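You operate a simulated robot arm through the tools that you are given. There is no shell and no other tool.

You run a simulated robot arm. Do the job below in one go: nothing can be reset, and whatever is moved stays where it is left.

## Task
Unplug the yellow cable and wind it in on the reel.
Fine: socket switch off first, plug in its holder under the reel, then crank till no slack hangs.

Only the result counts: the job must be done as asked and must still hold three seconds after the hand-in. Knocking over, shifting, dropping, spilling or breaking anything else fails it.

## Robot
A 7-joint arm with a three-finger gripper, fixed in place. Base frame: the origin is at the foot of the arm, x ahead of it, y to its left, z up. Readings come in m, degrees, newtons and seconds.
With the tool pointing down near the work surface it reaches from about 0.1 to 0.88 m from the base axis. Its first joint turns from -166.0 to 166.0 degrees. Payload 2.94 kg.
The tool frame sits at the grasp point between the pads (the TCP): z along the fingers, y along the line on which they close. The tips reach 0.03 m beyond it. The gripper opens to 0.132 m. The gripper's body begins 0.107 m behind the TCP.
Orientation is told as [roll, pitch, yaw] about the base's x, y, z axes, in that order, counted from this pose: with the fingers straight down and closing along the base's y, the tool's x points along the base's -x, its y along +y and its z along -z.

## Interface
- The arm moves only by the tool play_rows. Its argument "moves" is a list of rows, each an object (a shift or turn left out is 0, a gripper value left out holds the last) with "grip": the opening, from 0 (shut) to 1 (fully open); "dp": the shift along the tool's x, y, z in m, a list of three; "delta_rot": the turn, a rotation vector about the tool's x, y, z in degrees, a list of three. In form: [{"grip": grip, "dp": [dx, dy, dz], "delta_rot": [rx, ry, rz]}, ...]. A call has 1 to 20 rows; each row shifts and turns the commanded pose from where the row before left it, along the tool's axes as they then stand. A row lasts 0.2 s, in which the tool goes at most 0.05 m and 8.6 degrees; a call with a longer step from one row to the next is refused whole, and so is a gripper value outside its range. Where a pose cannot be reached the arm comes as near as it can. A force on the tool above 40 N (or 10 N above the force at the start of the call, whichever is more), or a blocked arm, ends the call early, and 0.2 s more pass. Each finger halts on what it meets, pressing with about 44 N; the grip force reading is that of the motor and also rises with nothing between the fingers. The clock runs only during rows and for 0.2 s after the last one: add rows that do not move to give the fingers time. It gives the time, the measured TCP pose, the force on the tool (base axes), the opening and the grip force at its end, in the units of the frame above (readings bear some noise), with the torque about the TCP (base axes, N m) and any sound that the robot's microphone picked up.
- Cameras (640 x 400 px; columns grow to the right, rows downward): "scene" is fixed at [0.0498, -0.6512, 1.58]; the picture's right is [0.85, -0.52, 0.00], its down [-0.19, -0.31, -0.93] and it looks along [0.48, 0.79, -0.37] (base axes); focal length 371 px, centre (320, 200). "wrist" rides on the gripper at [0.072, 0.003, -0.144] in the tool frame; the picture's right is [-0.04, 1.00, 0.00], its down [-0.88, -0.04, -0.48] and it looks along [-0.48, -0.02, 0.88] (tool axes); focal length 256 px, centre (320, 200). There is no depth. A picture from a camera that has moved, and an enlarged one, comes with that camera's place and axes in the base frame and with its lens.
- camera(camera): a new picture of that camera. The clock stands still meanwhile.
- raise_lower(by): slides the trunk up (or, below 0, down) by that many m; the arm rides with it, the base frame stays. It gives what a move gives, with no picture.
- close_up(camera, box): a new picture of the part [left, top, right, bottom] of that camera's present view, enlarged. The clock stands still meanwhile.
- finish_job(): hands the job in; it is judged then, once.

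Places have to be worked out from the pictures, the camera data and where the tool is seen. Open the gripper and draw the arm clear of the work before you hand the job in, unless the task says otherwise.

The tools are called after "Emit:" as name(argument=value, ...) on one line, values as JSON. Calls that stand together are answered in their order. play_rows: Moves the arm, as the interface text tells. Its arguments: {"type":"object","properties":{"moves":{"type":"array","items":{"type":"object","properties":{"grip":{"type":"number"},"dp":{"type":"array","items":{"type":"number"}},"delta_rot":{"type":"array","items":{"type":"number"}}}}}},"required":["moves"]} The other tools are called the same way: raise_lower (by) slides the trunk up or down; camera (camera) takes a picture; close_up (camera, box) takes an enlarged picture of a part of a camera's view; finish_job () hands the job in.

At the start:

```text
t: 0.0
tcp_pos: [0.576, 0.1142, 1.3402]
tcp_rot: [0.1, 0.0, 0.1]
wrist_force: [0.0, 0.3, -1.1]
moment: [0.01, 0.04, 0.02]
opening: 0.132
grasp_force: 0.0
trunk travel left (down, up): [-0.3, 0.24]
```

scene: 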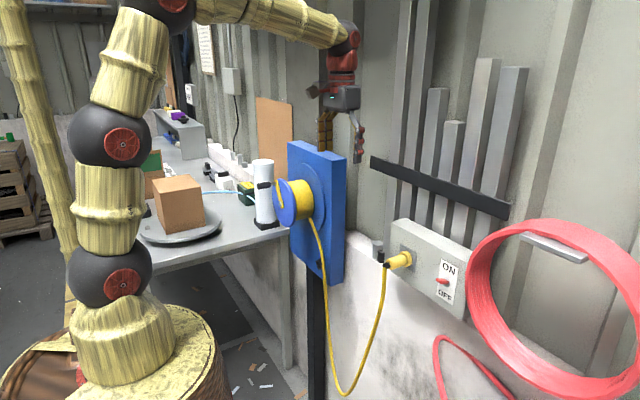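
wrist: 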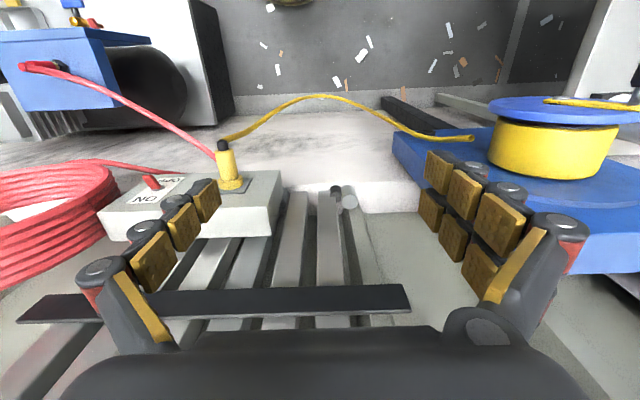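

I start by looking more closely at the reel, the socket box and the holder before moving anything.

Emit:
close_up(camera="scene", box=[240, 120, 400, 300])

Emit:
close_up(camera="scene", box=[350, 200, 500, 330])

Emit:
close_up(camera="wrist", box=[90, 60, 350, 260])

Emit:
close_up(camera="wrist", box=[380, 60, 640, 260])

```text
2.22 times, centred on (320, 210) of scene
camera zoom: at [0.0498, -0.6512, 1.58], right [0.85, -0.52, 0.0], down [-0.19, -0.31, -0.93], along [0.48, 0.79, -0.37], focal length 825 px, centre (320, 178)
```

zoom: 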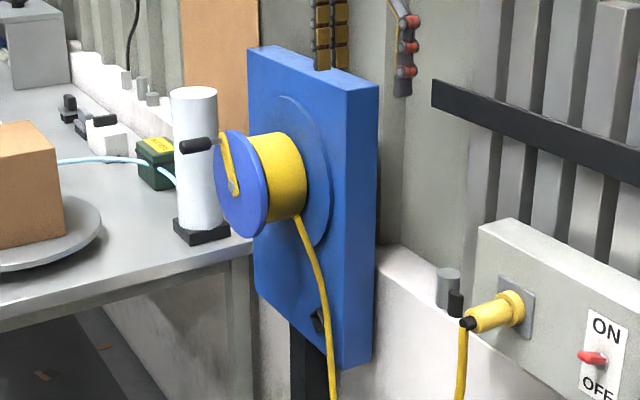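

```text
3.08 times, centred on (425, 265) of scene
camera zoom: at [0.0498, -0.6512, 1.58], right [0.85, -0.52, 0.0], down [-0.19, -0.31, -0.93], along [0.48, 0.79, -0.37], focal length 1142 px, centre (-3, 0)
```

zoom: 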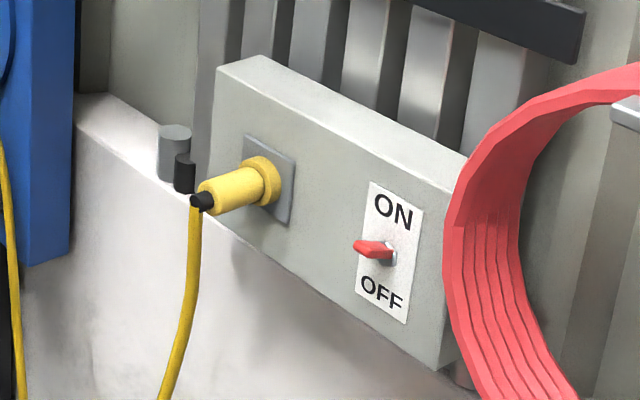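

```text
2.00 times, centred on (220, 160) of wrist
camera zoom: at [0.5032, 0.1162, 1.4847], right [0.04, 1.0, 0.0], down [0.88, -0.04, 0.48], along [0.48, -0.02, -0.88], focal length 512 px, centre (520, 280)
```

zoom: 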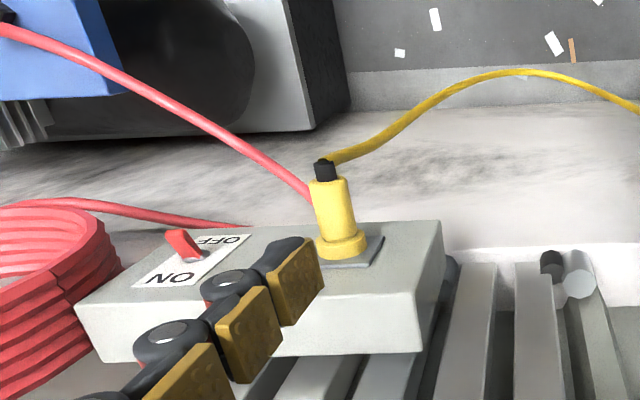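

```text
2.00 times, centred on (510, 160) of wrist
camera zoom: at [0.5032, 0.1162, 1.4847], right [0.04, 1.0, 0.0], down [0.88, -0.04, 0.48], along [0.48, -0.02, -0.88], focal length 512 px, centre (-60, 280)
```

zoom: 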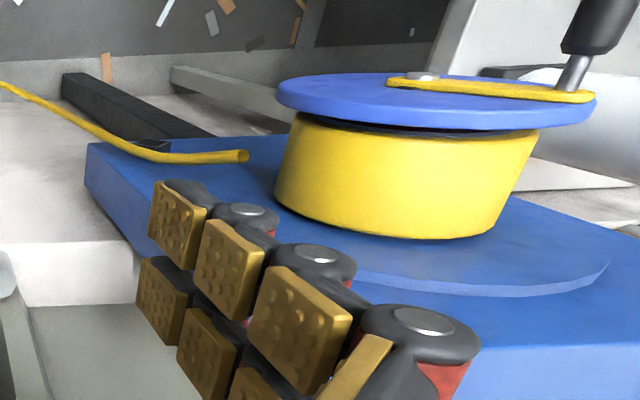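

The blue reel board faces the robot with its crank up and to the left. The plug sits at about (0.61–0.69, -0.05, 1.07) and the switch lever at about (0.66, -0.174, 1.09), pointing up to ON. I back the tool away and shift it to the left, to look at the board and the holder with the wrist camera.

Emit:
play_rows(moves=[{"dp": [0.03, 0.03, 0]}, {"dp": [0.03, 0.03, 0]}, {"dp": [0.03, 0.03, 0]}, {"dp": [0.03, 0.03, 0]}, {"dp": [0.03, 0.03, 0]}, {"dp": [0.03, 0.03, 0]}, {"dp": [0, 0, 0]}])

Emit:
camera(camera="wrist")

Emit:
camera(camera="scene")

```text
t: 1.6
tcp_pos: [0.3953, 0.2955, 1.3405]
tcp_rot: [0.0, 0.0, 0.0]
wrist_force: [-0.4, 0.1, 0.0]
moment: [0.0, -0.04, -0.01]
opening: 0.132
grasp_force: 0.0
trunk travel left (down, up): [-0.3, 0.24]
```

```text
taken
camera wrist: at [0.3225, 0.2972, 1.4844], right [0.04, 1.0, 0.0], down [0.88, -0.04, 0.48], along [0.47, -0.02, -0.88], focal length 256 px, centre (320, 200)
```

wrist: 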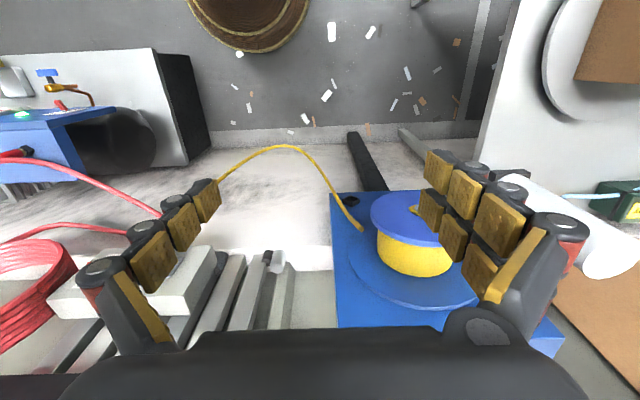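

```text
taken
```

scene: 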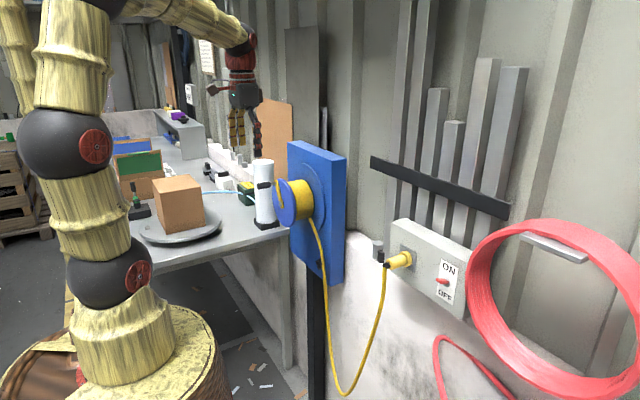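

The board is now in view. I enlarge the reel and the board area.

Emit:
close_up(camera="wrist", box=[310, 120, 470, 240])

Emit:
close_up(camera="scene", box=[280, 220, 360, 290])

Emit:
close_up(camera="scene", box=[440, 210, 640, 400])

```text
3.33 times, centred on (390, 180) of wrist
camera zoom: at [0.3225, 0.2972, 1.4844], right [0.04, 1.0, 0.0], down [0.88, -0.04, 0.48], along [0.47, -0.02, -0.88], focal length 853 px, centre (87, 267)
```

zoom: 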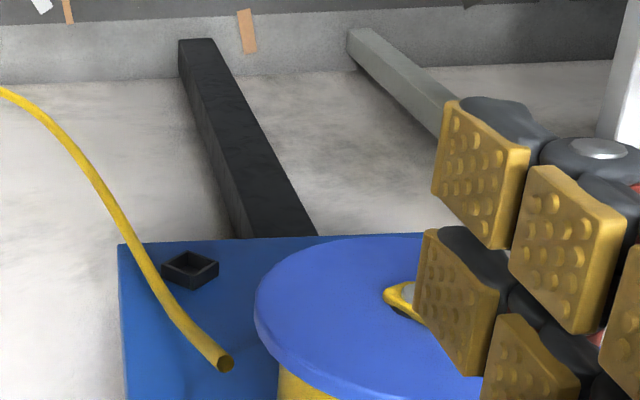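

```text
5.71 times, centred on (320, 255) of scene
camera zoom: at [0.0498, -0.6512, 1.58], right [0.85, -0.52, 0.0], down [-0.19, -0.31, -0.93], along [0.48, 0.79, -0.37], focal length 2122 px, centre (320, -114)
```

zoom: 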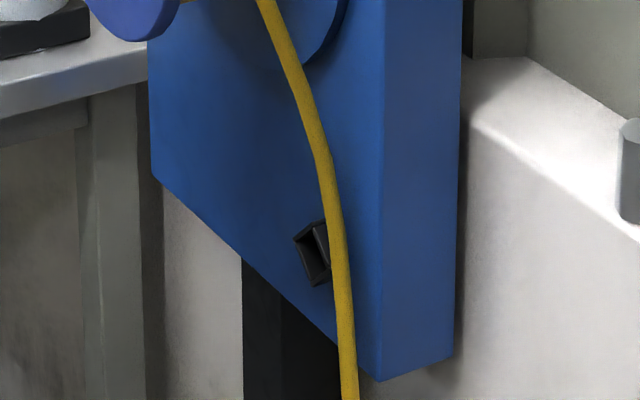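

```text
2.11 times, centred on (540, 305) of scene
camera zoom: at [0.0498, -0.6512, 1.58], right [0.85, -0.52, 0.0], down [-0.19, -0.31, -0.93], along [0.48, 0.79, -0.37], focal length 782 px, centre (-143, -21)
```

zoom: 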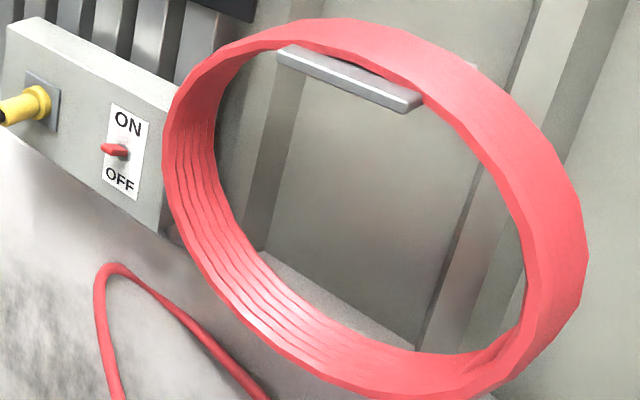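

The holder is a small square black cup on the board front, with its opening at about (0.665, 0.369, 0.853) facing the robot. The plug therefore has to go in horizontally along +x. I move back in front of the wall gap and pitch the tool until the fingers point forward.

Emit:
play_rows(moves=[{"dp": [-0.0175, -0.029, 0.015]}, {"dp": [-0.0175, -0.029, 0.015]}, {"dp": [-0.0175, -0.029, 0.015]}, {"dp": [-0.0175, -0.029, 0.015]}, {"dp": [-0.0175, -0.029, 0.015]}, {"dp": [-0.0175, -0.029, 0.015]}, {"delta_rot": [0, -8.18, 0]}, {"delta_rot": [0, -8.18, 0]}, {"delta_rot": [0, -8.18, 0]}, {"delta_rot": [0, -8.18, 0]}, {"delta_rot": [0, -8.18, 0]}, {"delta_rot": [0, -8.18, 0]}, {"delta_rot": [0, -8.18, 0]}, {"delta_rot": [0, -8.18, 0]}, {"delta_rot": [0, -8.18, 0]}, {"delta_rot": [0, -8.18, 0]}, {"delta_rot": [0, -8.18, 0]}, {}])

Emit:
camera(camera="wrist")

Emit:
camera(camera="scene")

```text
t: 5.4
tcp_pos: [0.5011, 0.1197, 1.2504]
tcp_rot: [160.6, -89.9, -160.7]
wrist_force: [-0.1, 0.0, 0.0]
moment: [0.01, 0.01, 0.03]
opening: 0.1319
grasp_force: 0.0
trunk travel left (down, up): [-0.3, 0.24]
```

```text
taken
camera wrist: at [0.3562, 0.1219, 1.1788], right [0.0, 1.0, 0.04], down [-0.48, -0.04, 0.88], along [0.88, -0.02, 0.48], focal length 256 px, centre (320, 200)
```

wrist: 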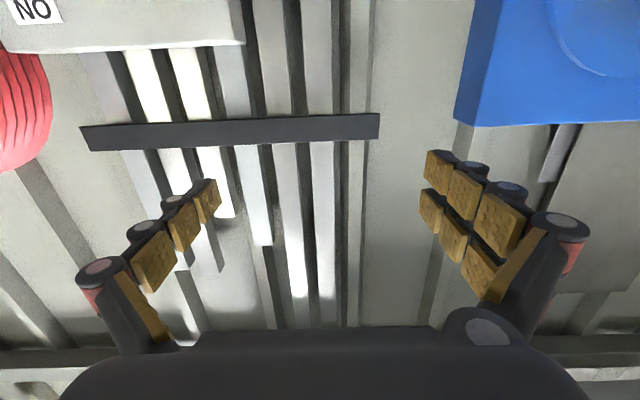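

```text
taken
```

scene: 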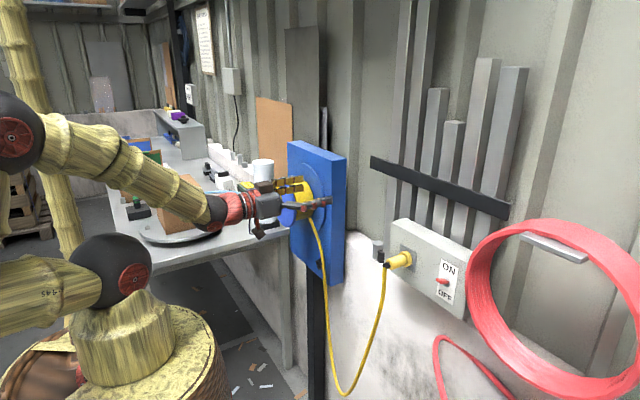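

The tool now points forward, but the camera is underneath and looking up. I roll the tool 180° about its own axis in free space, so the camera looks from above and isn't blocked by the hanging cable.

Emit:
play_rows(moves=[{"delta_rot": [0, 0, 8.5]}, {"delta_rot": [0, 0, 8.5]}, {"delta_rot": [0, 0, 8.5]}, {"delta_rot": [0, 0, 8.5]}, {"delta_rot": [0, 0, 8.5]}, {"delta_rot": [0, 0, 8.5]}, {"delta_rot": [0, 0, 8.5]}, {"delta_rot": [0, 0, 8.5]}, {"delta_rot": [0, 0, 8.5]}, {"delta_rot": [0, 0, 8.5]}, {"delta_rot": [0, 0, 5]}, {}])

Emit:
camera(camera="scene")

```text
t: 8.0
tcp_pos: [0.476, 0.205, 1.5355]
tcp_rot: [88.5, -0.8, -89.7]
wrist_force: [-0.7, -0.9, -1.0]
moment: [0.02, 0.0, -0.01]
opening: 0.1321
grasp_force: 0.0
out of reach, approached as far as the arm can: row 3, 4, 5, 6, 7, 8, 9, 10, 11
trunk travel left (down, up): [-0.3, 0.24]
```

```text
taken
```

scene: 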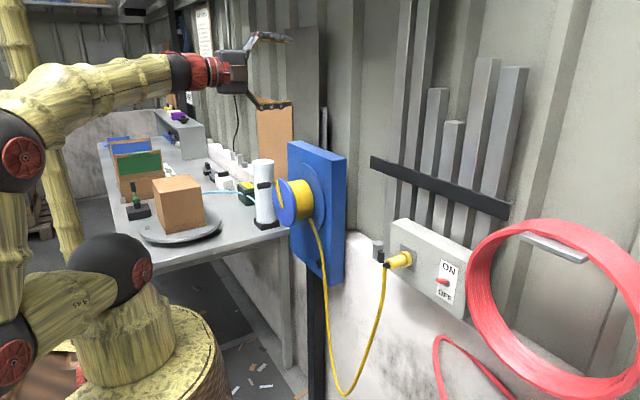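

Rolling that way ran out of joint range and the arm lifted away. I roll back to the earlier pose first and check where the arm ends up.

Emit:
play_rows(moves=[{"delta_rot": [0, 0, -8.5]}, {"delta_rot": [0, 0, -8.5]}, {"delta_rot": [0, 0, -8.5]}, {}])

```text
t: 9.0
tcp_pos: [0.4781, 0.2071, 1.5352]
tcp_rot: [89.9, -25.6, -89.9]
wrist_force: [0.7, -0.1, 0.6]
moment: [0.01, 0.02, -0.01]
opening: 0.132
grasp_force: 0.1
trunk travel left (down, up): [-0.3, 0.24]
```

The commanded pose now starts from the measured one, so there was no jump. I keep rolling in the negative direction to find the range on that side.

Emit:
play_rows(moves=[{"delta_rot": [0, 0, -8.5]}, {"delta_rot": [0, 0, -8.5]}, {"delta_rot": [0, 0, -8.5]}, {"delta_rot": [0, 0, -8.5]}, {"delta_rot": [0, 0, -8.5]}, {"delta_rot": [0, 0, -8.5]}, {"delta_rot": [0, 0, -8.5]}, {"delta_rot": [0, 0, -5]}, {}])

Emit:
camera(camera="scene")

```text
t: 11.0
tcp_pos: [0.4777, 0.2057, 1.5347]
tcp_rot: [-65.4, -89.9, 65.7]
wrist_force: [-0.1, 0.4, 0.8]
moment: [-0.04, 0.04, 0.05]
opening: 0.1318
grasp_force: 0.1
trunk travel left (down, up): [-0.3, 0.24]
```

```text
taken
```

scene: 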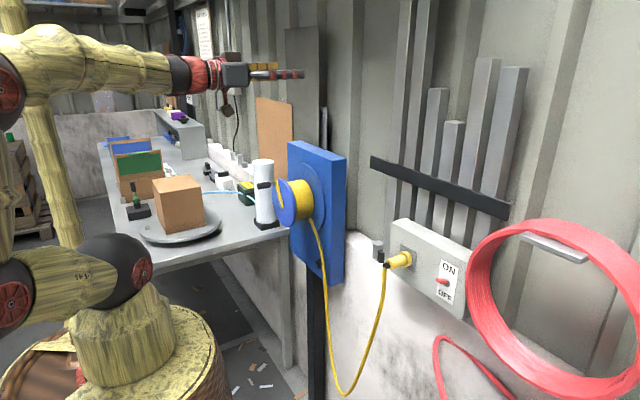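

Roll 0 is restored at this height. I test the other direction up to -170°, to see whether the camera-above orientation can be reached.

Emit:
play_rows(moves=[{"delta_rot": [0, 0, -8.5]}, {"delta_rot": [0, 0, -8.5]}, {"delta_rot": [0, 0, -8.5]}, {"delta_rot": [0, 0, -8.5]}, {"delta_rot": [0, 0, -8.5]}, {"delta_rot": [0, 0, -8.5]}, {"delta_rot": [0, 0, -8.5]}, {"delta_rot": [0, 0, -8.5]}, {"delta_rot": [0, 0, -8.5]}, {"delta_rot": [0, 0, -8.5]}, {"delta_rot": [0, 0, -5]}, {}])

```text
t: 13.6
tcp_pos: [0.477, 0.2062, 1.5354]
tcp_rot: [-90.0, 0.0, 90.0]
wrist_force: [-0.4, 0.0, -0.4]
moment: [0.02, -0.01, 0.04]
opening: 0.1318
grasp_force: 0.0
trunk travel left (down, up): [-0.3, 0.24]
```

-90° works here without trouble, so I continue to -180°.

Emit:
play_rows(moves=[{"delta_rot": [0, 0, -8.5]}, {"delta_rot": [0, 0, -8.5]}, {"delta_rot": [0, 0, -8.5]}, {"delta_rot": [0, 0, -8.5]}, {"delta_rot": [0, 0, -8.5]}, {"delta_rot": [0, 0, -8.5]}, {"delta_rot": [0, 0, -8.5]}, {"delta_rot": [0, 0, -8.5]}, {"delta_rot": [0, 0, -8.5]}, {"delta_rot": [0, 0, -8.5]}, {"delta_rot": [0, 0, -5]}, {}])

Emit:
camera(camera="scene")

Emit:
camera(camera="wrist")

```text
t: 16.2
tcp_pos: [0.478, 0.2057, 1.5349]
tcp_rot: [71.8, 90.0, -108.2]
wrist_force: [0.5, 0.1, -0.3]
moment: [0.02, -0.01, 0.0]
opening: 0.1318
grasp_force: 0.2
trunk travel left (down, up): [-0.3, 0.24]
```

```text
taken
```

scene: 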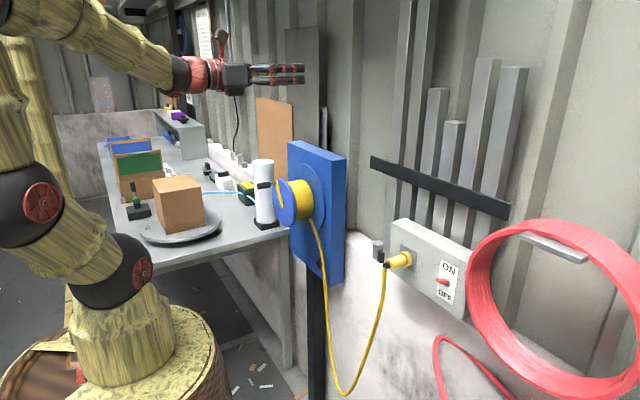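

```text
taken
camera wrist: at [0.3326, 0.2017, 1.6081], right [0.0, -1.0, -0.04], down [-0.48, 0.04, -0.88], along [0.88, 0.02, -0.48], focal length 256 px, centre (320, 200)
```

wrist: 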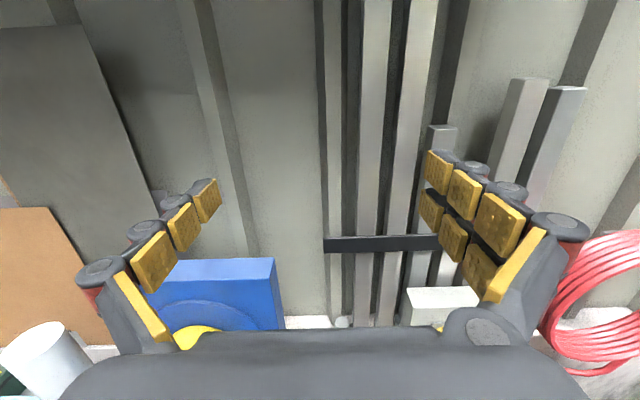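

The camera-above orientation works: tool x is up, tool y is the base's -y and tool z is forward. The shoulder sits above the work heights of 0.85–1.17 m, so I lower the trunk by 0.2 m and look again.

Emit:
raise_lower(by=-0.2)

Emit:
camera(camera="scene")

Emit:
camera(camera="wrist")

```text
t: 18.4
tcp_pos: [0.4775, 0.2053, 1.336]
tcp_rot: [-5.0, 89.9, 175.0]
wrist_force: [-0.4, 0.1, 1.3]
moment: [0.0, 0.03, -0.02]
opening: 0.1319
grasp_force: 0.0
trunk travel left (down, up): [-0.1, 0.44]
```

```text
taken
```

scene: 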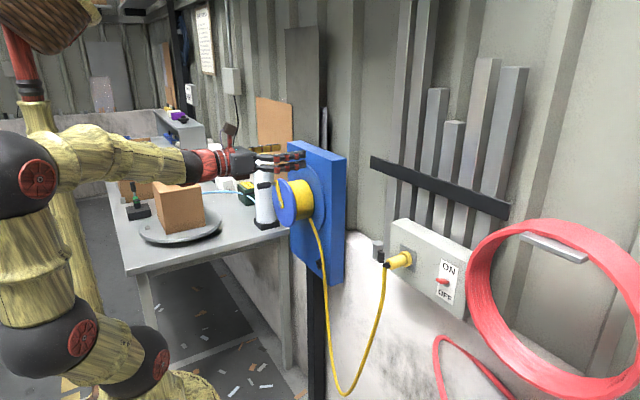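

```text
taken
camera wrist: at [0.3326, 0.2015, 1.4084], right [0.0, -1.0, -0.04], down [-0.48, 0.04, -0.88], along [0.88, 0.02, -0.48], focal length 256 px, centre (320, 200)
```

wrist: 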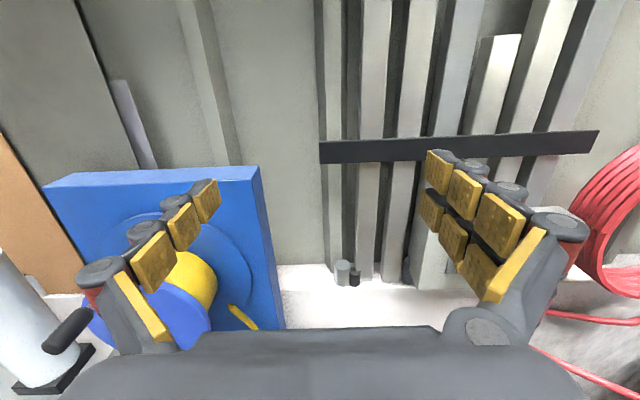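

The view is good. I close the gripper and go to a standoff in front of the switch, around (0.50, -0.17, 1.20).

Emit:
play_rows(moves=[{"grip": 0, "dp": [-0.0136, 0.037, 0]}, {"dp": [-0.0136, 0.037, 0]}, {"dp": [-0.0136, 0.037, 0]}, {"dp": [-0.0136, 0.037, 0]}, {"dp": [-0.0136, 0.037, 0]}, {"dp": [-0.0136, 0.037, 0]}, {"dp": [-0.0136, 0.037, 0]}, {"dp": [-0.0136, 0.037, 0]}, {"dp": [-0.0136, 0.037, 0]}, {"dp": [-0.0136, 0.037, 0]}, {}])

Emit:
camera(camera="wrist")

Emit:
camera(camera="scene")

```text
t: 20.8
tcp_pos: [0.4744, 0.0046, 1.2461]
tcp_rot: [2.1, 89.9, -178.6]
wrist_force: [-0.6, 0.5, 0.6]
moment: [-0.04, -0.01, 0.04]
opening: 0.0
grasp_force: 28.3
out of reach, approached as far as the arm can: row 6, 7, 8, 9, 10
trunk travel left (down, up): [-0.1, 0.44]
```

```text
taken
camera wrist: at [0.3307, 0.0023, 1.3185], right [-0.01, -1.0, -0.04], down [-0.48, 0.04, -0.88], along [0.88, 0.01, -0.48], focal length 256 px, centre (320, 200)
```

wrist: 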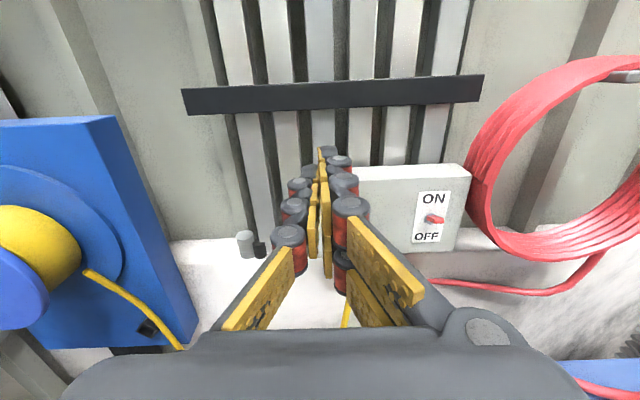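

```text
taken
```

scene: 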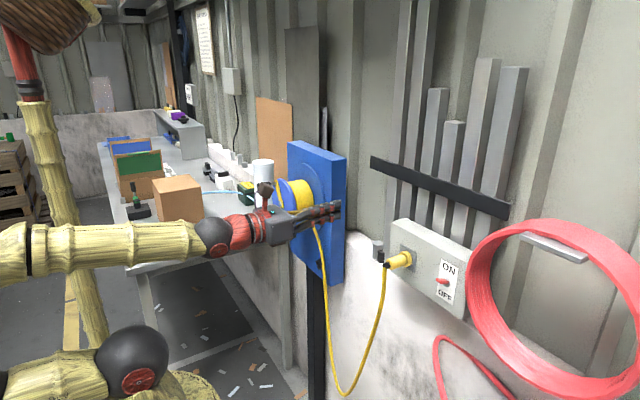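

The arm hits a limit near y≈0 when it holds the tool strictly along +x. I swing the tool towards the radial direction, to the right, while moving on towards the switch.

Emit:
play_rows(moves=[{"delta_rot": [-5, 0, 0]}, {"delta_rot": [-5, 0, 0]}, {"delta_rot": [-5, 0, 0]}, {"dp": [0, 0.02, 0]}, {"dp": [0, 0.02, 0]}, {"dp": [0, 0.02, 0]}, {}])

```text
t: 22.4
tcp_pos: [0.4611, -0.0546, 1.2445]
tcp_rot: [16.4, 90.0, -178.6]
wrist_force: [0.2, 0.0, 0.3]
moment: [-0.01, 0.04, -0.01]
opening: 0.0
grasp_force: 28.9
trunk travel left (down, up): [-0.1, 0.44]
```

That worked. I continue to the right towards y≈-0.17, keeping x near 0.48.

Emit:
play_rows(moves=[{"dp": [0, 0.0185, 0.0084]}, {"dp": [0, 0.0185, 0.0084]}, {"dp": [0, 0.0185, 0.0084]}, {"dp": [0, 0.0185, 0.0084]}, {"dp": [0, 0.0185, 0.0084]}, {"dp": [0, 0.0185, 0.0084]}, {}])

Emit:
camera(camera="wrist")

Emit:
camera(camera="scene")

```text
t: 24.0
tcp_pos: [0.495, -0.1163, 1.2544]
tcp_rot: [4.0, 89.9, 168.5]
wrist_force: [-0.2, -0.1, -0.8]
moment: [-0.01, -0.02, 0.03]
opening: 0.0001
grasp_force: 28.8
out of reach, approached as far as the arm can: row 3, 4, 5, 6
trunk travel left (down, up): [-0.1, 0.44]
```

```text
taken
camera wrist: at [0.3542, -0.0828, 1.3268], right [-0.27, -0.96, -0.04], down [-0.45, 0.16, -0.88], along [0.85, -0.21, -0.48], focal length 256 px, centre (320, 200)
```

wrist: 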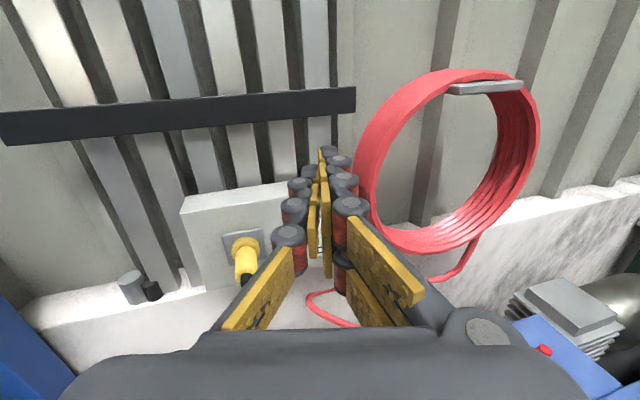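

```text
taken
```

scene: 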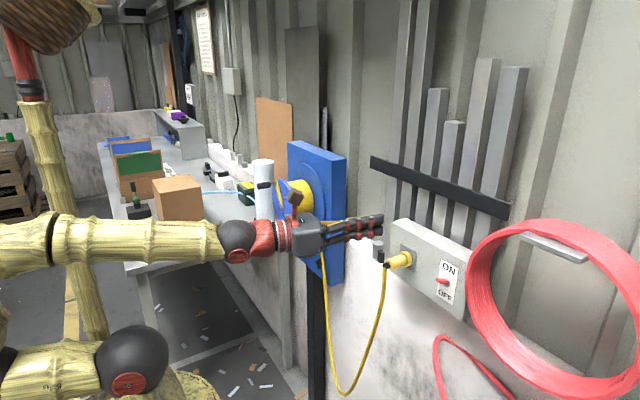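

The reach limit appears to need the tool yaw at or to the right of radial. I yaw to about -25°, then go to a pre-press point about 6 cm short of the lever and a little above it.

Emit:
play_rows(moves=[{"delta_rot": [-5, 0, 0]}, {"delta_rot": [-5, 0, 0]}, {"dp": [-0.0238, -0.0052, 0.0188]}, {"dp": [-0.0238, -0.0052, 0.0188]}, {"dp": [-0.0238, -0.0052, 0.0188]}, {"dp": [-0.0238, -0.0052, 0.0188]}, {"dp": [-0.0238, -0.0052, 0.0188]}, {}])

Emit:
camera(camera="wrist")

Emit:
close_up(camera="scene", box=[350, 200, 500, 330])

```text
t: 25.8
tcp_pos: [0.5908, -0.1332, 1.1342]
tcp_rot: [-4.4, 90.0, 150.7]
wrist_force: [1.0, 0.1, -0.1]
moment: [-0.01, -0.01, 0.02]
opening: 0.0
grasp_force: 28.6
trunk travel left (down, up): [-0.1, 0.44]
```

```text
taken
camera wrist: at [0.4575, -0.0768, 1.2062], right [-0.42, -0.91, -0.04], down [-0.42, 0.24, -0.88], along [0.81, -0.35, -0.48], focal length 256 px, centre (320, 200)
```

wrist: 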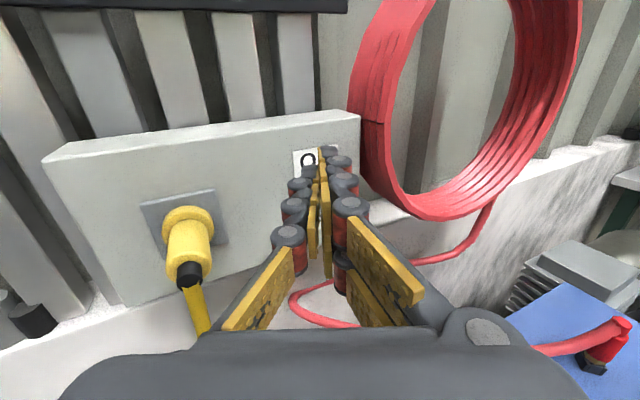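

```text
3.08 times, centred on (425, 265) of scene
camera zoom: at [0.0498, -0.6512, 1.58], right [0.85, -0.52, 0.0], down [-0.19, -0.31, -0.93], along [0.48, 0.79, -0.37], focal length 1142 px, centre (-3, 0)
```

zoom: 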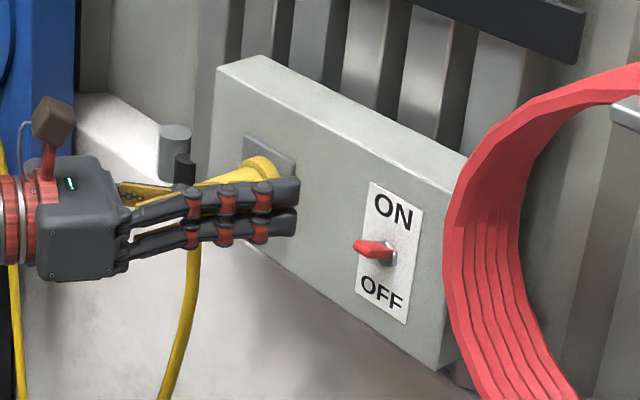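

The fingertip shows where I predicted it, so the calibration holds. I advance about 5.5 cm so the tip sits over the lever.

Emit:
play_rows(moves=[{"dp": [0.004, 0, 0.014]}, {"dp": [0, 0, 0.014]}, {"dp": [0, 0, 0.014]}, {"dp": [0, 0, 0.013]}, {}])

Emit:
close_up(camera="scene", box=[390, 230, 490, 310])

Emit:
close_up(camera="wrist", box=[240, 100, 400, 220])

```text
t: 27.0
tcp_pos: [0.6391, -0.156, 1.1382]
tcp_rot: [32.8, 90.0, -172.2]
wrist_force: [-0.4, 0.6, -0.6]
moment: [-0.02, -0.02, -0.02]
opening: 0.0
grasp_force: 28.8
trunk travel left (down, up): [-0.1, 0.44]
```

```text
5.00 times, centred on (440, 270) of scene
camera zoom: at [0.0498, -0.6512, 1.58], right [0.85, -0.52, 0.0], down [-0.19, -0.31, -0.93], along [0.48, 0.79, -0.37], focal length 1856 px, centre (-280, -150)
```

zoom: 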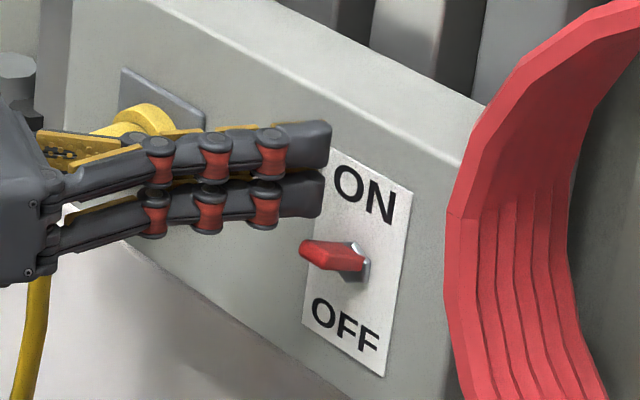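

```text
3.33 times, centred on (320, 160) of wrist
camera zoom: at [0.5071, -0.0994, 1.2109], right [-0.42, -0.91, -0.04], down [-0.42, 0.23, -0.88], along [0.81, -0.35, -0.48], focal length 853 px, centre (320, 333)
```

zoom: 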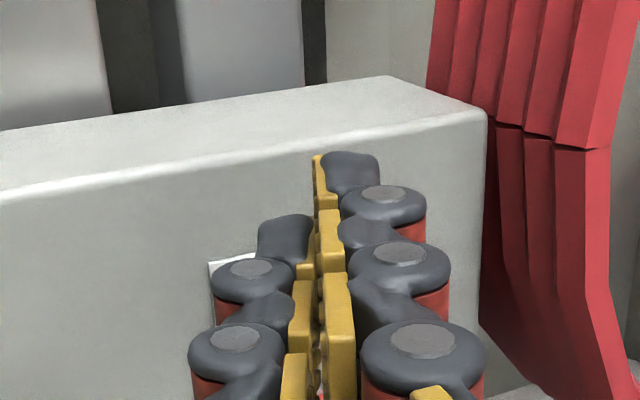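

The fingertips are over the lever. I advance a few millimetres more, then press down in small steps to about z=1.07.

Emit:
play_rows(moves=[{"dp": [-0.005, 0, 0.006]}, {"dp": [-0.01, 0, 0]}, {"dp": [-0.01, 0, 0]}, {"dp": [-0.01, 0, 0]}, {"dp": [-0.01, 0, 0]}, {"dp": [-0.01, 0, 0]}, {"dp": [-0.005, 0, 0]}, {}])

Emit:
close_up(camera="scene", box=[390, 230, 490, 310])

```text
t: 28.5
tcp_pos: [0.6469, -0.1599, 1.0966]
tcp_rot: [-169.5, 88.3, -14.6]
wrist_force: [-2.0, 0.3, 9.4]
moment: [-0.11, -0.19, -0.09]
opening: 0.0002
grasp_force: 29.2
trunk travel left (down, up): [-0.1, 0.44]
stopped in row 7: the force on the tool passed its limit at 44 N (the readings are from after the stop); the commanded pose is now the measured one
```

```text
5.00 times, centred on (440, 270) of scene
camera zoom: at [0.0498, -0.6512, 1.58], right [0.85, -0.52, 0.0], down [-0.19, -0.31, -0.93], along [0.48, 0.79, -0.37], focal length 1856 px, centre (-280, -150)
```

zoom: 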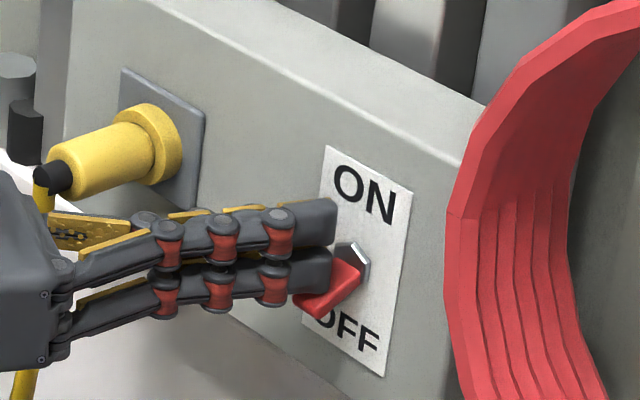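

The lever is down and the force rose against its stop. I lift off and check that it stays at OFF.

Emit:
play_rows(moves=[{"dp": [0.02, 0, 0]}, {"dp": [0.02, 0, -0.01]}, {"dp": [0.01, 0, -0.03]}, {"dp": [0.01, 0, -0.04]}, {}])

Emit:
close_up(camera="scene", box=[390, 230, 490, 310])

Emit:
camera(camera="wrist")

```text
t: 29.7
tcp_pos: [0.5734, -0.126, 1.1509]
tcp_rot: [-169.6, 88.7, -14.5]
wrist_force: [-1.1, 1.0, 1.0]
moment: [0.02, 0.03, -0.01]
opening: 0.0003
grasp_force: 28.9
trunk travel left (down, up): [-0.1, 0.44]
```

```text
5.00 times, centred on (440, 270) of scene
camera zoom: at [0.0498, -0.6512, 1.58], right [0.85, -0.52, 0.0], down [-0.19, -0.31, -0.93], along [0.48, 0.79, -0.37], focal length 1856 px, centre (-280, -150)
```

zoom: 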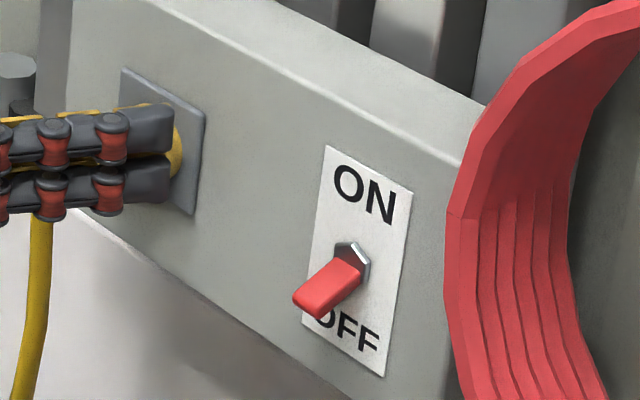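

```text
taken
camera wrist: at [0.4387, -0.0682, 1.2203], right [-0.42, -0.91, -0.05], down [-0.4, 0.23, -0.89], along [0.82, -0.36, -0.45], focal length 256 px, centre (320, 200)
```

wrist: 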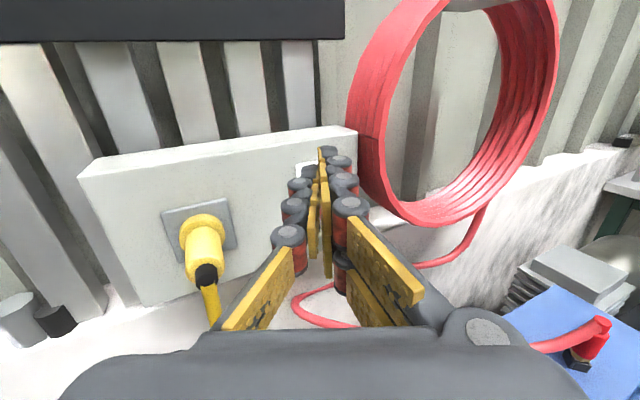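

The switch is at OFF and stays there. Next I retreat to free space near (0.49, 0.15, 1.27), straighten the yaw and roll back 180°, for a pitched-down grasp of the plug.

Emit:
play_rows(moves=[{"dp": [0.01, 0, -0.03]}, {"dp": [0.01, 0, -0.03]}, {"dp": [0.01, 0, -0.03]}, {"dp": [0.015, -0.027, -0.0129]}, {"dp": [0.015, -0.027, -0.0129]}, {"dp": [0.015, -0.027, -0.0129]}, {"dp": [0.015, -0.027, -0.0129]}, {"dp": [0.015, -0.027, -0.0129]}, {"dp": [0.015, -0.027, -0.0129]}, {"dp": [0.015, -0.027, -0.0129]}, {"dp": [0.015, -0.027, -0.0129]}, {"delta_rot": [5, 0, 0]}, {"delta_rot": [5, 0, 0]}, {"delta_rot": [5, 0, 0]}, {"delta_rot": [5, 0, 0]}, {"delta_rot": [5, 0, 0]}, {}])

```text
t: 33.3
tcp_pos: [0.4856, 0.1514, 1.2966]
tcp_rot: [164.1, 88.8, -15.8]
wrist_force: [0.0, 0.8, 0.1]
moment: [-0.01, 0.04, 0.01]
opening: 0.0
grasp_force: 28.9
trunk travel left (down, up): [-0.1, 0.44]
```

Yaw is straight again. Now I roll +180° about the tool axis in two calls, reversing the earlier -180°.

Emit:
play_rows(moves=[{"delta_rot": [0, 0, 8.5]}, {"delta_rot": [0, 0, 8.5]}, {"delta_rot": [0, 0, 8.5]}, {"delta_rot": [0, 0, 8.5]}, {"delta_rot": [0, 0, 8.5]}, {"delta_rot": [0, 0, 8.5]}, {"delta_rot": [0, 0, 8.5]}, {"delta_rot": [0, 0, 8.5]}, {"delta_rot": [0, 0, 8.5]}, {"delta_rot": [0, 0, 8.5]}, {"delta_rot": [0, 0, 5]}, {}])

Emit:
play_rows(moves=[{"delta_rot": [0, 0, 8.5]}, {"delta_rot": [0, 0, 8.5]}, {"delta_rot": [0, 0, 8.5]}, {"delta_rot": [0, 0, 8.5]}, {"delta_rot": [0, 0, 8.5]}, {"delta_rot": [0, 0, 8.5]}, {"delta_rot": [0, 0, 8.5]}, {"delta_rot": [0, 0, 8.5]}, {"delta_rot": [0, 0, 8.5]}, {"delta_rot": [0, 0, 8.5]}, {"delta_rot": [0, 0, 5]}, {}])

Emit:
camera(camera="scene")

```text
t: 35.9
tcp_pos: [0.4875, 0.1536, 1.2978]
tcp_rot: [-91.3, 0.2, 89.9]
wrist_force: [-0.2, -0.9, 0.5]
moment: [-0.01, 0.01, 0.0]
opening: 0.0
grasp_force: 28.5
trunk travel left (down, up): [-0.1, 0.44]
```

```text
t: 38.5
tcp_pos: [0.4866, 0.1517, 1.2958]
tcp_rot: [-169.7, -88.8, 169.5]
wrist_force: [0.7, -0.8, 0.2]
moment: [0.0, 0.0, 0.05]
opening: 0.0
grasp_force: 28.5
trunk travel left (down, up): [-0.1, 0.44]
```

```text
taken
```

scene: 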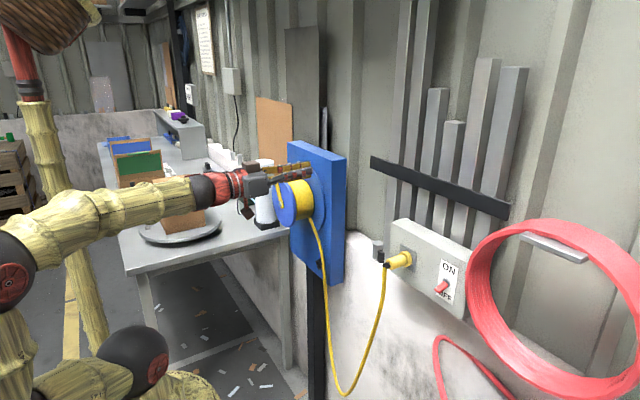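

Roll 0 is back. I pitch the fingers 45° down, open the gripper partway and move to a point above and in front of the plug.

Emit:
play_rows(moves=[{"delta_rot": [0, 7.3, 0], "grip": 0.6}, {"delta_rot": [0, 7.3, 0]}, {"delta_rot": [0, 7.3, 0]}, {"delta_rot": [0, 7.3, 0]}, {"delta_rot": [0, 7.3, 0]}, {"delta_rot": [0, 7.3, 0]}, {"dp": [0.0074, -0.033, 0.0152]}, {"dp": [0.0074, -0.033, 0.0152]}, {"dp": [0.0074, -0.033, 0.0152]}, {"dp": [0.0074, -0.033, 0.0152]}, {"dp": [0.0074, -0.033, 0.0152]}, {"dp": [0.0074, -0.033, 0.0152]}, {}])

Emit:
camera(camera="wrist")

Emit:
camera(camera="scene")

```text
t: 41.3
tcp_pos: [0.525, -0.0453, 1.2032]
tcp_rot: [-0.6, -47.4, 0.3]
wrist_force: [0.0, -0.2, -0.1]
moment: [0.0, -0.01, -0.02]
opening: 0.079
grasp_force: 0.0
trunk travel left (down, up): [-0.1, 0.44]
```

```text
taken
camera wrist: at [0.3685, -0.0433, 1.2478], right [0.03, 1.0, 0.03], down [0.24, -0.03, 0.97], along [0.97, -0.02, -0.24], focal length 256 px, centre (320, 200)
```

wrist: 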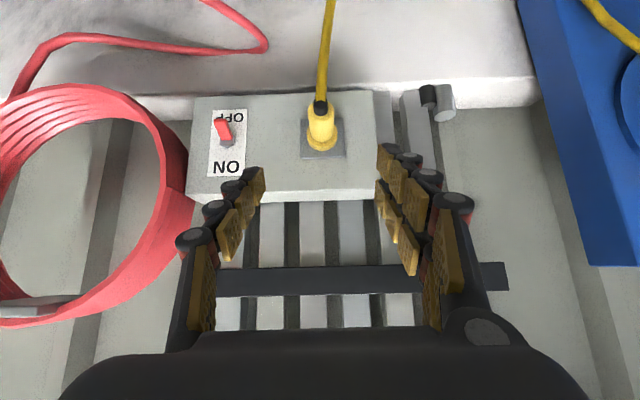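

```text
taken
```

scene: 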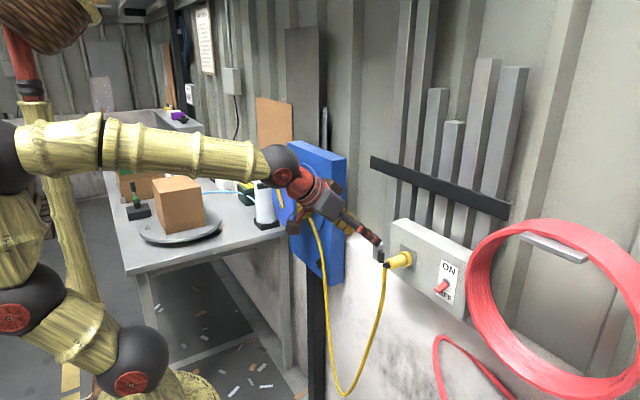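

This pose is reachable and the view is excellent. I take an enlarged look at the plug to fix its axis.

Emit:
close_up(camera="wrist", box=[240, 70, 400, 190])

Emit:
close_up(camera="scene", box=[340, 210, 440, 290])

```text
3.33 times, centred on (320, 130) of wrist
camera zoom: at [0.3685, -0.0433, 1.2478], right [0.03, 1.0, 0.03], down [0.24, -0.03, 0.97], along [0.97, -0.02, -0.24], focal length 853 px, centre (320, 433)
```

zoom: 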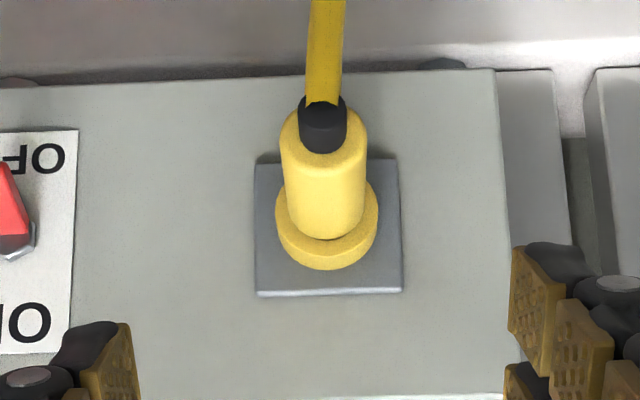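

```text
5.00 times, centred on (390, 250) of scene
camera zoom: at [0.0498, -0.6512, 1.58], right [0.85, -0.52, 0.0], down [-0.19, -0.31, -0.93], along [0.48, 0.79, -0.37], focal length 1856 px, centre (-30, -50)
```

zoom: 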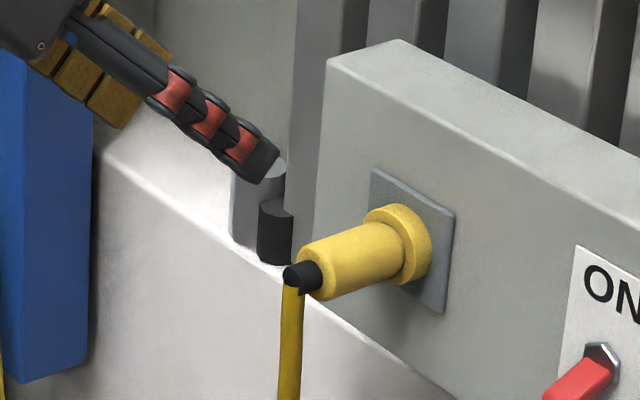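

The plug body runs along x from about 0.622 to 0.68, with its axis at y≈-0.045, z≈1.081 and diameter 0.03. I approach along the finger direction, most of the way first.

Emit:
play_rows(moves=[{"dp": [0.001, 0, 0.024]}, {"dp": [0.001, 0, 0.024]}, {"dp": [0.001, 0, 0.024]}, {"dp": [0.001, 0, 0.024]}, {"dp": [0.001, 0, 0.024]}, {}])

Emit:
camera(camera="wrist")

Emit:
close_up(camera="scene", box=[340, 210, 440, 290])

```text
t: 42.7
tcp_pos: [0.6099, -0.046, 1.1188]
tcp_rot: [-0.4, -47.5, 0.3]
wrist_force: [-0.1, 0.5, -0.1]
moment: [-0.01, 0.0, -0.01]
opening: 0.0789
grasp_force: 0.1
trunk travel left (down, up): [-0.1, 0.44]
```

```text
taken
camera wrist: at [0.4532, -0.0434, 1.1628], right [0.03, 1.0, 0.03], down [0.24, -0.03, 0.97], along [0.97, -0.02, -0.24], focal length 256 px, centre (320, 200)
```

wrist: 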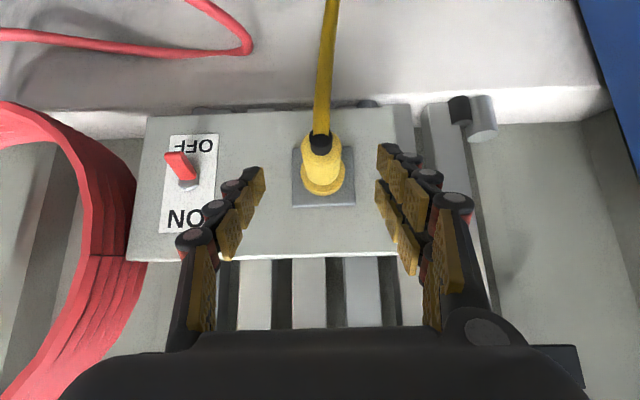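

```text
5.00 times, centred on (390, 250) of scene
camera zoom: at [0.0498, -0.6512, 1.58], right [0.85, -0.52, 0.0], down [-0.19, -0.31, -0.93], along [0.48, 0.79, -0.37], focal length 1856 px, centre (-30, -50)
```

zoom: 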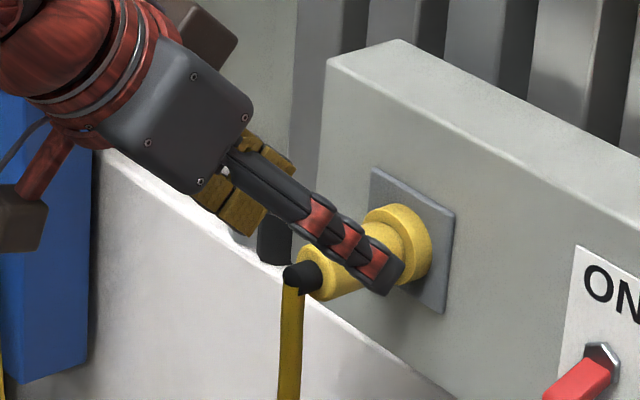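

The plug is centred between the fingers. I move in the last 5 cm and close on the body.

Emit:
play_rows(moves=[{"dp": [0.0015, 0.0005, 0.017]}, {"dp": [0.0015, 0.0005, 0.017]}, {"dp": [0.0015, 0, 0.015]}, {}])

Emit:
close_up(camera="wrist", box=[220, 90, 420, 240])

Emit:
close_up(camera="scene", box=[340, 210, 440, 290])

```text
t: 43.7
tcp_pos: [0.6421, -0.0459, 1.083]
tcp_rot: [-0.5, -47.5, 0.3]
wrist_force: [0.1, -0.8, -1.0]
moment: [0.02, 0.0, 0.0]
opening: 0.079
grasp_force: 0.1
trunk travel left (down, up): [-0.1, 0.44]
```

```text
2.67 times, centred on (320, 165) of wrist
camera zoom: at [0.4863, -0.0429, 1.1267], right [0.03, 1.0, 0.03], down [0.24, -0.03, 0.97], along [0.97, -0.02, -0.24], focal length 683 px, centre (320, 293)
```

zoom: 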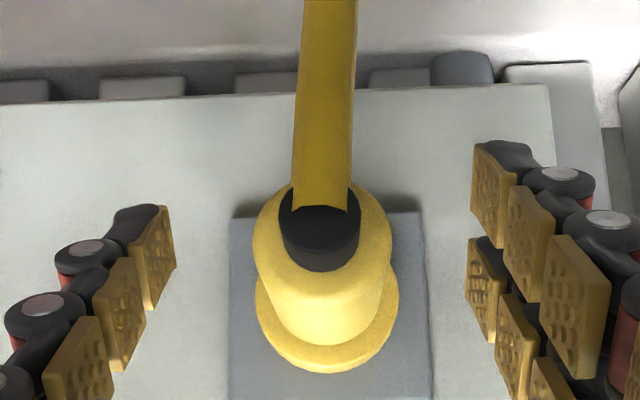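

```text
5.00 times, centred on (390, 250) of scene
camera zoom: at [0.0498, -0.6512, 1.58], right [0.85, -0.52, 0.0], down [-0.19, -0.31, -0.93], along [0.48, 0.79, -0.37], focal length 1856 px, centre (-30, -50)
```

zoom: 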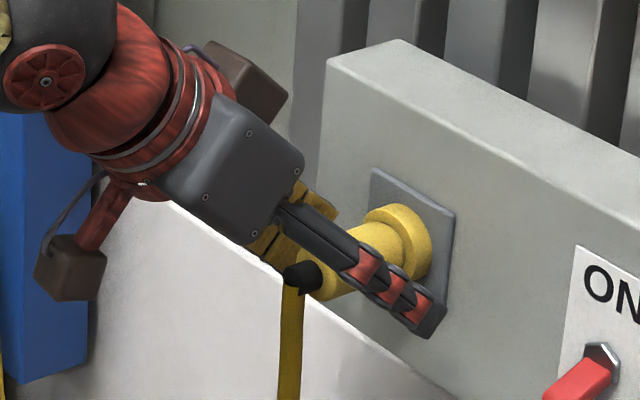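

Everything is centred, so I close the gripper on the plug.

Emit:
play_rows(moves=[{"grip": 0}, {}, {}, {}, {}, {}])

Emit:
close_up(camera="wrist", box=[220, 90, 420, 240])

Emit:
close_up(camera="scene", box=[340, 210, 440, 290])

```text
t: 45.2
tcp_pos: [0.642, -0.0414, 1.0833]
tcp_rot: [-0.5, -47.5, 0.7]
wrist_force: [3.9, 33.0, 2.5]
moment: [0.27, 0.09, 1.72]
opening: 0.0346
grasp_force: 43.7
trunk travel left (down, up): [-0.1, 0.44]
stopped in row 6: the force on the tool passed its limit at 41 N (the readings are from after the stop); the commanded pose is now the measured one
```

```text
2.67 times, centred on (320, 165) of wrist
camera zoom: at [0.486, -0.039, 1.1273], right [0.03, 1.0, 0.02], down [0.25, -0.03, 0.97], along [0.97, -0.02, -0.25], focal length 683 px, centre (320, 293)
```

zoom: 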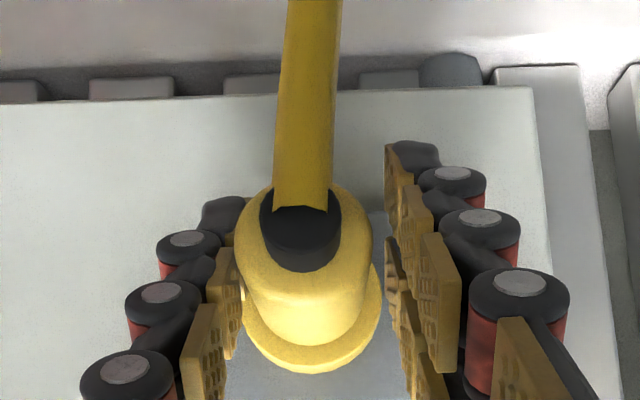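

```text
5.00 times, centred on (390, 250) of scene
camera zoom: at [0.0498, -0.6512, 1.58], right [0.85, -0.52, 0.0], down [-0.19, -0.31, -0.93], along [0.48, 0.79, -0.37], focal length 1856 px, centre (-30, -50)
```

zoom: 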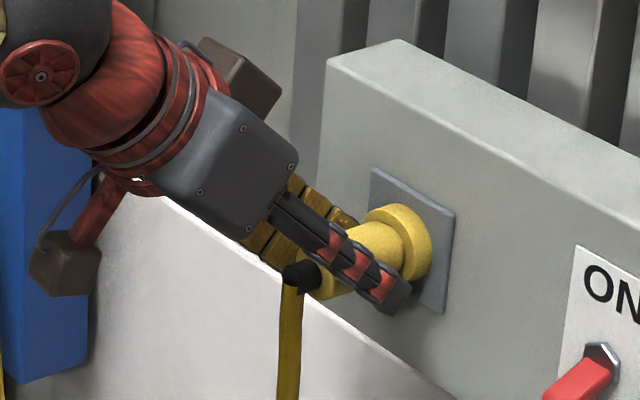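

Only the left finger seems to touch: there is +33 N sideways and a gap on the right. I look closer at the contact before doing anything more.

Emit:
close_up(camera="wrist", box=[260, 120, 380, 220])

Emit:
close_up(camera="scene", box=[375, 235, 435, 285])

```text
4.00 times, centred on (320, 170) of wrist
camera zoom: at [0.486, -0.039, 1.1273], right [0.03, 1.0, 0.02], down [0.25, -0.03, 0.97], along [0.97, -0.02, -0.25], focal length 1024 px, centre (320, 320)
```

zoom: 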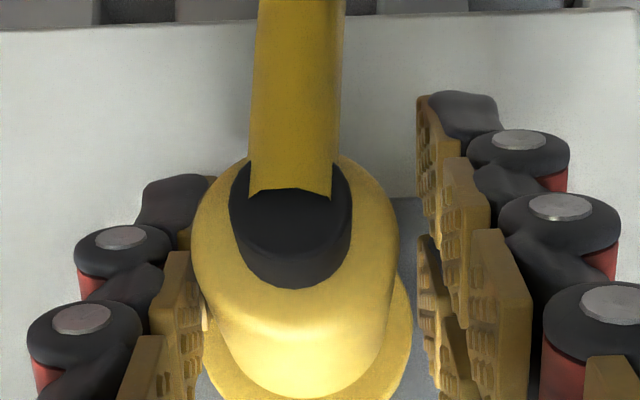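

```text
8.00 times, centred on (405, 260) of scene
camera zoom: at [0.0498, -0.6512, 1.58], right [0.85, -0.52, 0.0], down [-0.19, -0.31, -0.93], along [0.48, 0.79, -0.37], focal length 2970 px, centre (-360, -280)
```

zoom: 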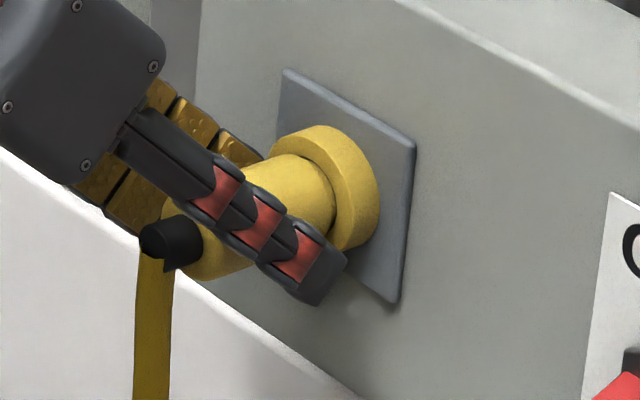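

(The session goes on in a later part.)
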